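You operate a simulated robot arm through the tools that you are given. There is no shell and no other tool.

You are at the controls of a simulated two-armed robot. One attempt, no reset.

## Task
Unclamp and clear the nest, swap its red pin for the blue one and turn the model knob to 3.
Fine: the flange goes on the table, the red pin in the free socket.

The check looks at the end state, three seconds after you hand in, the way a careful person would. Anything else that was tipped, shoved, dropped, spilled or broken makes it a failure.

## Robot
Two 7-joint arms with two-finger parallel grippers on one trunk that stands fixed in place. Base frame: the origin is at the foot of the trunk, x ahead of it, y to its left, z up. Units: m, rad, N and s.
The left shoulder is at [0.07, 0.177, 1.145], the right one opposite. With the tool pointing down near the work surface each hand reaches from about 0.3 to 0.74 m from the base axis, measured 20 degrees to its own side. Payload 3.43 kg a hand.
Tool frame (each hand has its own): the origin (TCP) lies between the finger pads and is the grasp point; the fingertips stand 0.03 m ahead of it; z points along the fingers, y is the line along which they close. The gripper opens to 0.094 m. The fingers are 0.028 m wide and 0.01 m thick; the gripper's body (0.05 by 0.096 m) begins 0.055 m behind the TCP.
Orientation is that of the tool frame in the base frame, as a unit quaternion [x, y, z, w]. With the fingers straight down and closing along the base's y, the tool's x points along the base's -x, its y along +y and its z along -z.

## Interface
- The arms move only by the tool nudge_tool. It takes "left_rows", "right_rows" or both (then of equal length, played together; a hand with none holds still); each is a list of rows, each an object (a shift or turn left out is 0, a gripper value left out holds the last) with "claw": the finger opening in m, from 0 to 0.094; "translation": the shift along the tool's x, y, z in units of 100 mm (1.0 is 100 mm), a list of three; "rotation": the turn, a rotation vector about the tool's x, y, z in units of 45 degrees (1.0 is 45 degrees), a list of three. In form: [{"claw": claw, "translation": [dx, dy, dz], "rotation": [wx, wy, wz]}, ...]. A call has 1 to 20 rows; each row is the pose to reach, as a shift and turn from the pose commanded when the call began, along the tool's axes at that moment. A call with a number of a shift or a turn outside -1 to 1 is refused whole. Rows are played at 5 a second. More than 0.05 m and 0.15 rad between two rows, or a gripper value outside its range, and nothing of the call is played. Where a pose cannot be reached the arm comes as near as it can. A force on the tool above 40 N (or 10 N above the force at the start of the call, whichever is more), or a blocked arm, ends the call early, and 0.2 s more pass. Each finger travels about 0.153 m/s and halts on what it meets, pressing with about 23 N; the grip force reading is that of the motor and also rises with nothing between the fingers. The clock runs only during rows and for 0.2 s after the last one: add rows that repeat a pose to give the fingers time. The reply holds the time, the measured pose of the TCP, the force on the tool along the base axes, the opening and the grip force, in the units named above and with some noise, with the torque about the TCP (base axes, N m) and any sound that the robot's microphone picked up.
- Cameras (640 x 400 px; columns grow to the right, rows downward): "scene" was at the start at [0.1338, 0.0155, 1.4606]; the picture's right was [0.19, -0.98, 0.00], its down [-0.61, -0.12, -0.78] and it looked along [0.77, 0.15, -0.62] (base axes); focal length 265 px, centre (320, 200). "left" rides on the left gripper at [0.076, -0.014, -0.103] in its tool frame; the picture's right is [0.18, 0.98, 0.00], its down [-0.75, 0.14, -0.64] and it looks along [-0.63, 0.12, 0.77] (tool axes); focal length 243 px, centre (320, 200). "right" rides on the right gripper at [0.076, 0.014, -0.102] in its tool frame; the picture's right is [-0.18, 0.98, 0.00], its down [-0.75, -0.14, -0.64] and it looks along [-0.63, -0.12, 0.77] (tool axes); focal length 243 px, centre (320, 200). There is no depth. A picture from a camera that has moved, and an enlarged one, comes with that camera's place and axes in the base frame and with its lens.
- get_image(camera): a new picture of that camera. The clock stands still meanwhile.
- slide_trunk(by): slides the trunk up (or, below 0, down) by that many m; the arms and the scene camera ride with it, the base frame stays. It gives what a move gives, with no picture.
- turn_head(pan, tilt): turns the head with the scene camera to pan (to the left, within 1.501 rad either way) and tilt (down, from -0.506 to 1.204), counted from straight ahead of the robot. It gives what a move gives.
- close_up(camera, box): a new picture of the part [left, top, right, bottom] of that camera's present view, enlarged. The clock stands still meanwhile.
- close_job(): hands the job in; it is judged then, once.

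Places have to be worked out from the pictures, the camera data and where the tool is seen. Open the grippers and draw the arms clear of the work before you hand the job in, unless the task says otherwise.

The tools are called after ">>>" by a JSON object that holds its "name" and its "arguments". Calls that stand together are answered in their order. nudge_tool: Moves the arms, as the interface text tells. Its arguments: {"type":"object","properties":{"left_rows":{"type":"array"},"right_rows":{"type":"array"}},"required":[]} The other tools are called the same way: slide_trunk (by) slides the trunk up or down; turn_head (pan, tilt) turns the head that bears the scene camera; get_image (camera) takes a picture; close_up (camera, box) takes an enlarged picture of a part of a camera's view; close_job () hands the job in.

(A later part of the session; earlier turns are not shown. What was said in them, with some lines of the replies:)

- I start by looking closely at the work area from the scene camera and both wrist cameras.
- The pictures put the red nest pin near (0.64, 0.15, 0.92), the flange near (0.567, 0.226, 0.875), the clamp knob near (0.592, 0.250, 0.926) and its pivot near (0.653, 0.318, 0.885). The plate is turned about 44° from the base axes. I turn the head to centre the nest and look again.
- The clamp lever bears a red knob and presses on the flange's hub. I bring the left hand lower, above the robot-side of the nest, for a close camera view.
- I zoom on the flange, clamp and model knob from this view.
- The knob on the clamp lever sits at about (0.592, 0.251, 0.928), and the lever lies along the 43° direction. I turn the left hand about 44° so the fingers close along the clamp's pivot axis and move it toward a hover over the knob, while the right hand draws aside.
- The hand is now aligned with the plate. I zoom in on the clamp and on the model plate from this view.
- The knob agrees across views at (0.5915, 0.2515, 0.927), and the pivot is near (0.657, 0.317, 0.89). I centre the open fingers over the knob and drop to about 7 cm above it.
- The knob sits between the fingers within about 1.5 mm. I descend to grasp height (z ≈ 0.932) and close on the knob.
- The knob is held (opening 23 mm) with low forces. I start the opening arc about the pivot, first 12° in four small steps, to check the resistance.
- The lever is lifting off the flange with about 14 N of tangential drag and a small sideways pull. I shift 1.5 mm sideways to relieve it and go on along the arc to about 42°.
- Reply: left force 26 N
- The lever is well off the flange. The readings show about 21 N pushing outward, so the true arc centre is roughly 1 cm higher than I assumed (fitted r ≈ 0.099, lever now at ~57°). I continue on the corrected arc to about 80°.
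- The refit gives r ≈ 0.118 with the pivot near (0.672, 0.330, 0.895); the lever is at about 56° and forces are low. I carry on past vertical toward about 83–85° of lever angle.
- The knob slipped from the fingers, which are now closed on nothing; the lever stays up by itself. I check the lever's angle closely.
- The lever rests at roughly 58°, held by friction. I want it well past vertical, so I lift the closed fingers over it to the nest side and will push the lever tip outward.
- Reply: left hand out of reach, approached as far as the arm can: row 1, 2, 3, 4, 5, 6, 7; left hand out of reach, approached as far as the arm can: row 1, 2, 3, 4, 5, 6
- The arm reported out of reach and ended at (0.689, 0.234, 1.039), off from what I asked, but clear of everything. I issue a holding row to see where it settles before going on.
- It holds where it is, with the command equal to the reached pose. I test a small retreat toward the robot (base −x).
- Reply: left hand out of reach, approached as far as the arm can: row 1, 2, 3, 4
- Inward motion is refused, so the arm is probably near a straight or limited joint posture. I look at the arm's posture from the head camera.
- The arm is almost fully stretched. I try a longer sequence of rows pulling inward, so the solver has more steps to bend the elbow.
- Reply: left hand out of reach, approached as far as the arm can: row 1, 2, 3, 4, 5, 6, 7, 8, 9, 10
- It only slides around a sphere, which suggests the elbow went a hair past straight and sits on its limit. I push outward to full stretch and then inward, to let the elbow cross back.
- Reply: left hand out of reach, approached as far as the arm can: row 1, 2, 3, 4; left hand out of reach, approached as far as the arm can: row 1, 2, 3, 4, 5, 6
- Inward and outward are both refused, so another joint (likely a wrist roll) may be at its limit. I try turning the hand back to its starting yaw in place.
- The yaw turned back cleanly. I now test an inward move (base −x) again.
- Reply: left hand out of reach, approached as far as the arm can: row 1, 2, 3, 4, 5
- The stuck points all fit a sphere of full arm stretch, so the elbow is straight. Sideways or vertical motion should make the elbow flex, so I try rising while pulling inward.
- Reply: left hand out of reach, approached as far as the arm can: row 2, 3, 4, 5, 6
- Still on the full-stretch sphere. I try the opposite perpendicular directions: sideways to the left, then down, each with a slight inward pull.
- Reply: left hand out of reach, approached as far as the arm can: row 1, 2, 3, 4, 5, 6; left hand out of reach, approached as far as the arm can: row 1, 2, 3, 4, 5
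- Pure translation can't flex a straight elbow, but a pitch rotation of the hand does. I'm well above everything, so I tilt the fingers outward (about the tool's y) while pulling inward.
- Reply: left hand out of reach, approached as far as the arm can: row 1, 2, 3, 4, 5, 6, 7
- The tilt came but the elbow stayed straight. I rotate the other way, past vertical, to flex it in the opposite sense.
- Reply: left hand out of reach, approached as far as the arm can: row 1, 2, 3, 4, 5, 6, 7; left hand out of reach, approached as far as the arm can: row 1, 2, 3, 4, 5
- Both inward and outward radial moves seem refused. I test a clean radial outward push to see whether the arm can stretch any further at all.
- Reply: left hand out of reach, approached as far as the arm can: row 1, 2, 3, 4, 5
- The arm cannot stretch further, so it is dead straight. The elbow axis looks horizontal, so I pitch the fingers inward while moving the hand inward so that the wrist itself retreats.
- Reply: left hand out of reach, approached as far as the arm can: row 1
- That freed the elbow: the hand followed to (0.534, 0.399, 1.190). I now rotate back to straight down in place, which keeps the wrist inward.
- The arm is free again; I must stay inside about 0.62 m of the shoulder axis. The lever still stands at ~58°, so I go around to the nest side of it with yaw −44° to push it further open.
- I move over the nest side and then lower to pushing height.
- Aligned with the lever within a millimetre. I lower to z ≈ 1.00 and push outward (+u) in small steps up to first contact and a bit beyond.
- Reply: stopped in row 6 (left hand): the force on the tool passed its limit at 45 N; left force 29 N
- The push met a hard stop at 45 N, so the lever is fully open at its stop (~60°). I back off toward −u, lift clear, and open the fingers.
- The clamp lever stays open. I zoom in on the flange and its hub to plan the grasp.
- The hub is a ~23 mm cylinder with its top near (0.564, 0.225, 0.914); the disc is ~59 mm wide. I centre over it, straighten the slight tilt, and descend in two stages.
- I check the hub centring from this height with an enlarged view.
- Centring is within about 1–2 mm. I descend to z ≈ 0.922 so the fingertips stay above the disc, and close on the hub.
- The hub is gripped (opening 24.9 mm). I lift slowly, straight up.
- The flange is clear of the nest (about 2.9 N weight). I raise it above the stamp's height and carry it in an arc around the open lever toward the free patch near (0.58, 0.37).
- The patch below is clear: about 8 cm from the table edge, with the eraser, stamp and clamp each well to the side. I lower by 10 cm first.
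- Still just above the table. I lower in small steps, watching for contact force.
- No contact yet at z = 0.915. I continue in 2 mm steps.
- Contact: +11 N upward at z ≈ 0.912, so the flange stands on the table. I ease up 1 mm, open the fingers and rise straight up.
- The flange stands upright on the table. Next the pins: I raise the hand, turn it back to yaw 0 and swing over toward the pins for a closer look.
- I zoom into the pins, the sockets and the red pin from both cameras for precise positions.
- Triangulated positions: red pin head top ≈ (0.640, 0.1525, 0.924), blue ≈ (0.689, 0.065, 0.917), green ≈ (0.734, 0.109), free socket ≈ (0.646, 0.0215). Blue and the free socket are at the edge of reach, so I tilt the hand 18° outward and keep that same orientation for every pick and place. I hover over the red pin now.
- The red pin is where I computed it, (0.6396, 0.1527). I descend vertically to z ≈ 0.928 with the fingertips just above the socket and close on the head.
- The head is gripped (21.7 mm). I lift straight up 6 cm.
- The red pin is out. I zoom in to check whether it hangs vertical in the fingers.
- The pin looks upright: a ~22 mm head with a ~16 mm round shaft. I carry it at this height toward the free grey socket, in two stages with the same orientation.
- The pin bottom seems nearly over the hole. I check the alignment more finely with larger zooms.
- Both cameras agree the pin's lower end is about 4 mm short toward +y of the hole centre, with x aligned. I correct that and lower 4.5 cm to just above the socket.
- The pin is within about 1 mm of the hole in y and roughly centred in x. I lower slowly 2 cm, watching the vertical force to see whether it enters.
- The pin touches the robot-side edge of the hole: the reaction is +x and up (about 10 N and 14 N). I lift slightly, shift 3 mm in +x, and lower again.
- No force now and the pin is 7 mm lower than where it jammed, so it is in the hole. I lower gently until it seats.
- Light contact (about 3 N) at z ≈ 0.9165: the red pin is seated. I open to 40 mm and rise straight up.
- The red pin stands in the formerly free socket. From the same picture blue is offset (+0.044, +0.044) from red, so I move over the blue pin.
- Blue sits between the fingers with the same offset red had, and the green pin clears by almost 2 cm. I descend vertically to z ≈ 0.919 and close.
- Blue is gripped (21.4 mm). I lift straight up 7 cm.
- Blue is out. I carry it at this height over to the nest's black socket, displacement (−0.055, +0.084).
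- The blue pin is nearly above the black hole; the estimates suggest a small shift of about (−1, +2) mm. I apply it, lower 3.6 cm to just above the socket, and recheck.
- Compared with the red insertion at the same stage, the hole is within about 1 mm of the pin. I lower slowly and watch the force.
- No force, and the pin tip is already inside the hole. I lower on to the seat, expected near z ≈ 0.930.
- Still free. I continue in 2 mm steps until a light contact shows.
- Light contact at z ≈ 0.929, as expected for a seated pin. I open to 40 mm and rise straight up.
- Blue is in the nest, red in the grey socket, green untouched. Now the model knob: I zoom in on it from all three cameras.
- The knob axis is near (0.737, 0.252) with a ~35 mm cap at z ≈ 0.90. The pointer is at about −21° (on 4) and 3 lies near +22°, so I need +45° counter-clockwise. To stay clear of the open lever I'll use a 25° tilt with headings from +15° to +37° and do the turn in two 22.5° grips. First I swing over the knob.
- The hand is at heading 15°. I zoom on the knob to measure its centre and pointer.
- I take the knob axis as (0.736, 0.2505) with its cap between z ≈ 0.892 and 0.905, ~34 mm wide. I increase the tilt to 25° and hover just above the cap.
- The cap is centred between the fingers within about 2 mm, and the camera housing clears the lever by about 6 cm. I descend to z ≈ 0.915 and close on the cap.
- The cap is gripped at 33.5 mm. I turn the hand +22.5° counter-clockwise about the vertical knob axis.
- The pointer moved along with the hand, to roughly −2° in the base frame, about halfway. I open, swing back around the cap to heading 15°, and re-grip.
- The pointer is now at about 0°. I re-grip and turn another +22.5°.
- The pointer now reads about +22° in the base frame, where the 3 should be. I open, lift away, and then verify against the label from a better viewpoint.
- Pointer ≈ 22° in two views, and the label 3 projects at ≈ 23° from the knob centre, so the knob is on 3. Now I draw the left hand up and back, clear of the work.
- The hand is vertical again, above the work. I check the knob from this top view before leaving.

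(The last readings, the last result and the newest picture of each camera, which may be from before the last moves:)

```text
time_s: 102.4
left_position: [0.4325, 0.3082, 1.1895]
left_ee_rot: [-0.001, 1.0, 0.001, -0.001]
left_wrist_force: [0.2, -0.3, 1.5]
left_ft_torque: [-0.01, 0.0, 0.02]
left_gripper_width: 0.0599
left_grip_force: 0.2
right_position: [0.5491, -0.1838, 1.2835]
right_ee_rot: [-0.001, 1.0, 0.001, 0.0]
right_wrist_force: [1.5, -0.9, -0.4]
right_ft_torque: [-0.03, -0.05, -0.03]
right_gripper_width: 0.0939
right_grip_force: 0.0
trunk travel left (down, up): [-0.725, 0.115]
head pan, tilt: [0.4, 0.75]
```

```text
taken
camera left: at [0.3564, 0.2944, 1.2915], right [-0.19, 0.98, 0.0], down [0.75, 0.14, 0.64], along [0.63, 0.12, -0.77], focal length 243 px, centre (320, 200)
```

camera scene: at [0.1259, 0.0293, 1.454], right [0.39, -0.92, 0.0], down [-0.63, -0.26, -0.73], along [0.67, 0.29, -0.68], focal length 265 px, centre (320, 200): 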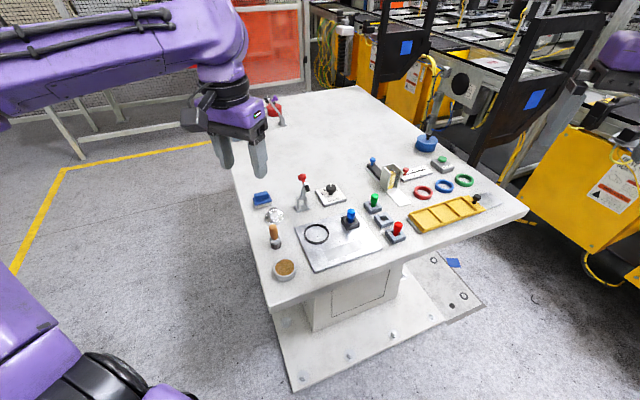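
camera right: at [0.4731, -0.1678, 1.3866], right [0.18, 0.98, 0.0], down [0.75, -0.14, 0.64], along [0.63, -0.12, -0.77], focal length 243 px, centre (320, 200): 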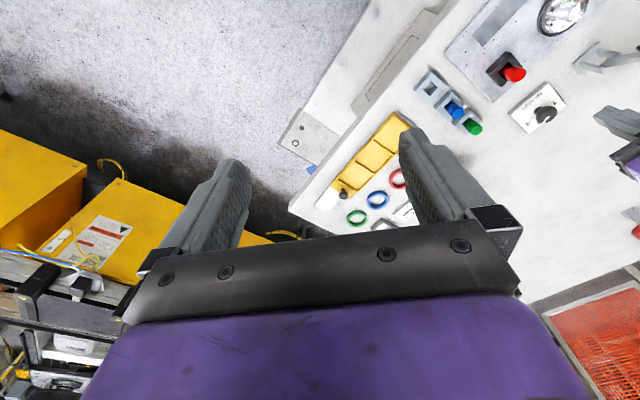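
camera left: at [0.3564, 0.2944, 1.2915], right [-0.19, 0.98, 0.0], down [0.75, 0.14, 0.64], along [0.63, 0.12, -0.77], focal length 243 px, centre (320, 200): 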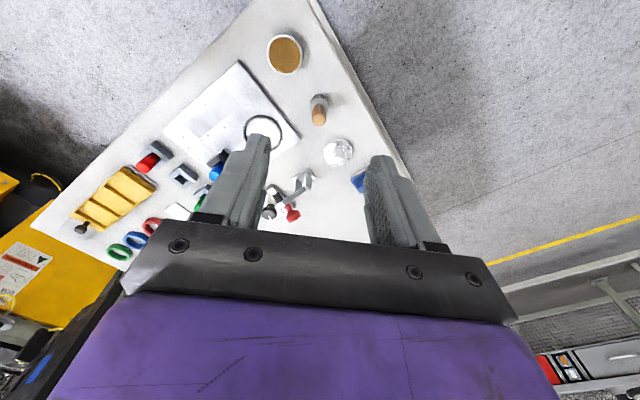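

The pointer sits about 23° right of the plate's "up", where 3 is, and both hands are clear. A last close look at the whole work area before handing in.

>>> {"name": "close_up", "arguments": {"camera": "scene", "box": [230, 160, 430, 285]}}

>>> {"name": "close_up", "arguments": {"camera": "scene", "box": [330, 190, 430, 250]}}

>>> {"name": "close_up", "arguments": {"camera": "scene", "box": [300, 170, 360, 215]}}

>>> {"name": "close_up", "arguments": {"camera": "scene", "box": [240, 165, 320, 250]}}

```text
3.20 times, centred on (330, 222) of scene
camera zoom: at [0.1259, 0.0293, 1.454], right [0.39, -0.92, 0.0], down [-0.63, -0.26, -0.73], along [0.67, 0.29, -0.68], focal length 848 px, centre (288, 128)
```

zoom: 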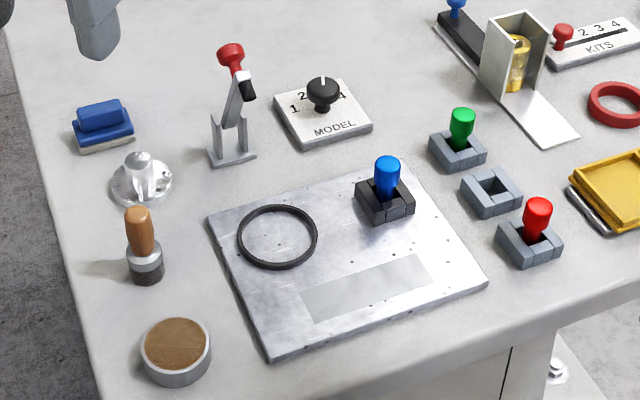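

```text
6.40 times, centred on (380, 220) of scene
camera zoom: at [0.1259, 0.0293, 1.454], right [0.39, -0.92, 0.0], down [-0.63, -0.26, -0.73], along [0.67, 0.29, -0.68], focal length 1696 px, centre (-64, 72)
```

zoom: 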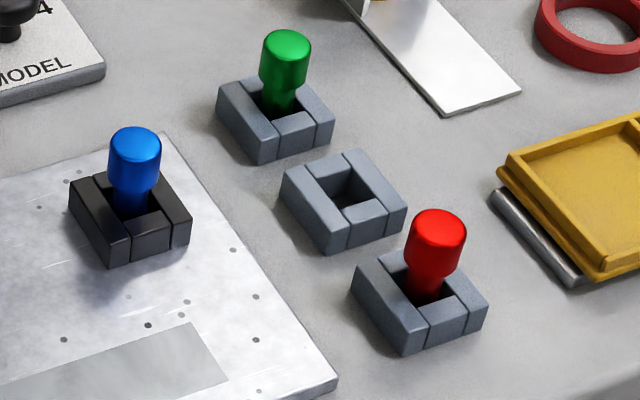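

```text
8.89 times, centred on (330, 192) of scene
camera zoom: at [0.1259, 0.0293, 1.454], right [0.39, -0.92, 0.0], down [-0.63, -0.26, -0.73], along [0.67, 0.29, -0.68], focal length 2355 px, centre (231, 267)
```

zoom: 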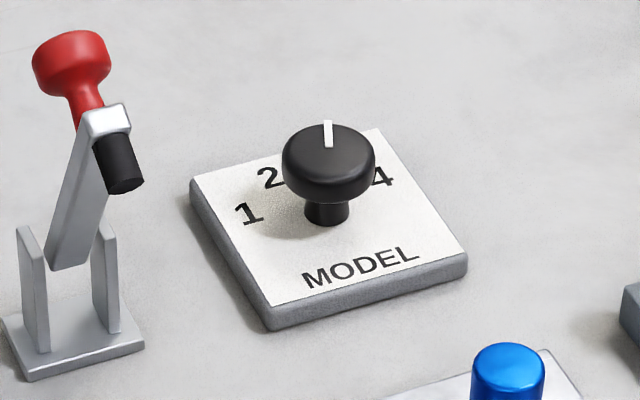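

```text
4.71 times, centred on (280, 208) of scene
camera zoom: at [0.1259, 0.0293, 1.454], right [0.39, -0.92, 0.0], down [-0.63, -0.26, -0.73], along [0.67, 0.29, -0.68], focal length 1247 px, centre (508, 165)
```

zoom: 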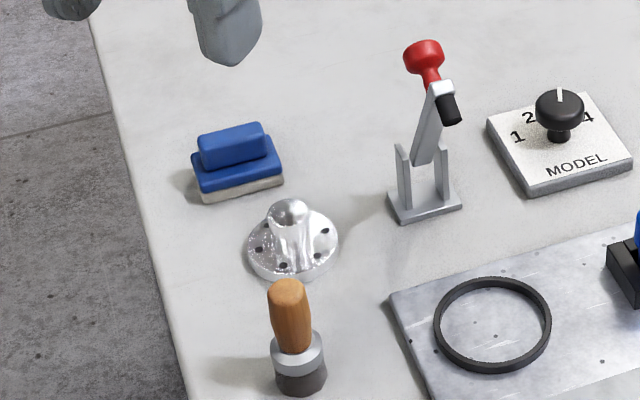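

Everything is in place: the clamp is open at its stop and the nest is empty. The flange stands on the table, blue is in the nest socket, red is in the formerly free socket, and the knob is on 3. Nothing else was disturbed, and both hands are open and clear, so I hand the job in.

>>> {"name": "close_job", "arguments": {}}

```text
The job is handed in.
```

The job is handed in, and the final pictures showed everything in place; I don't have the checker's verdict.

- **Clamp:** open. The lever stands about 60° up, and a firm push (about 45 N) would not move it further, so I took that as its stop.
- **Nest:** empty. The flange stands upright on the table between the stamp and the eraser.
- **Pins:** the blue pin is in the nest's black socket and the red pin is in the grey socket that was free. The green pin was not touched.
- **Model knob:** on 3. The pointer measured about 22°, and the 3 lies at about 23°. I worked that out from the label spacing and a partly hidden view, because the knob covers the 3 from most angles.

Two things went other than planned. The clamp knob slipped out of the fingers partway through opening, but the lever stayed up. The left arm then locked fully stretched for a while, and I freed it by tilting the hand. The pictures show nothing else knocked or moved.

Both hands are open and clear of the work.
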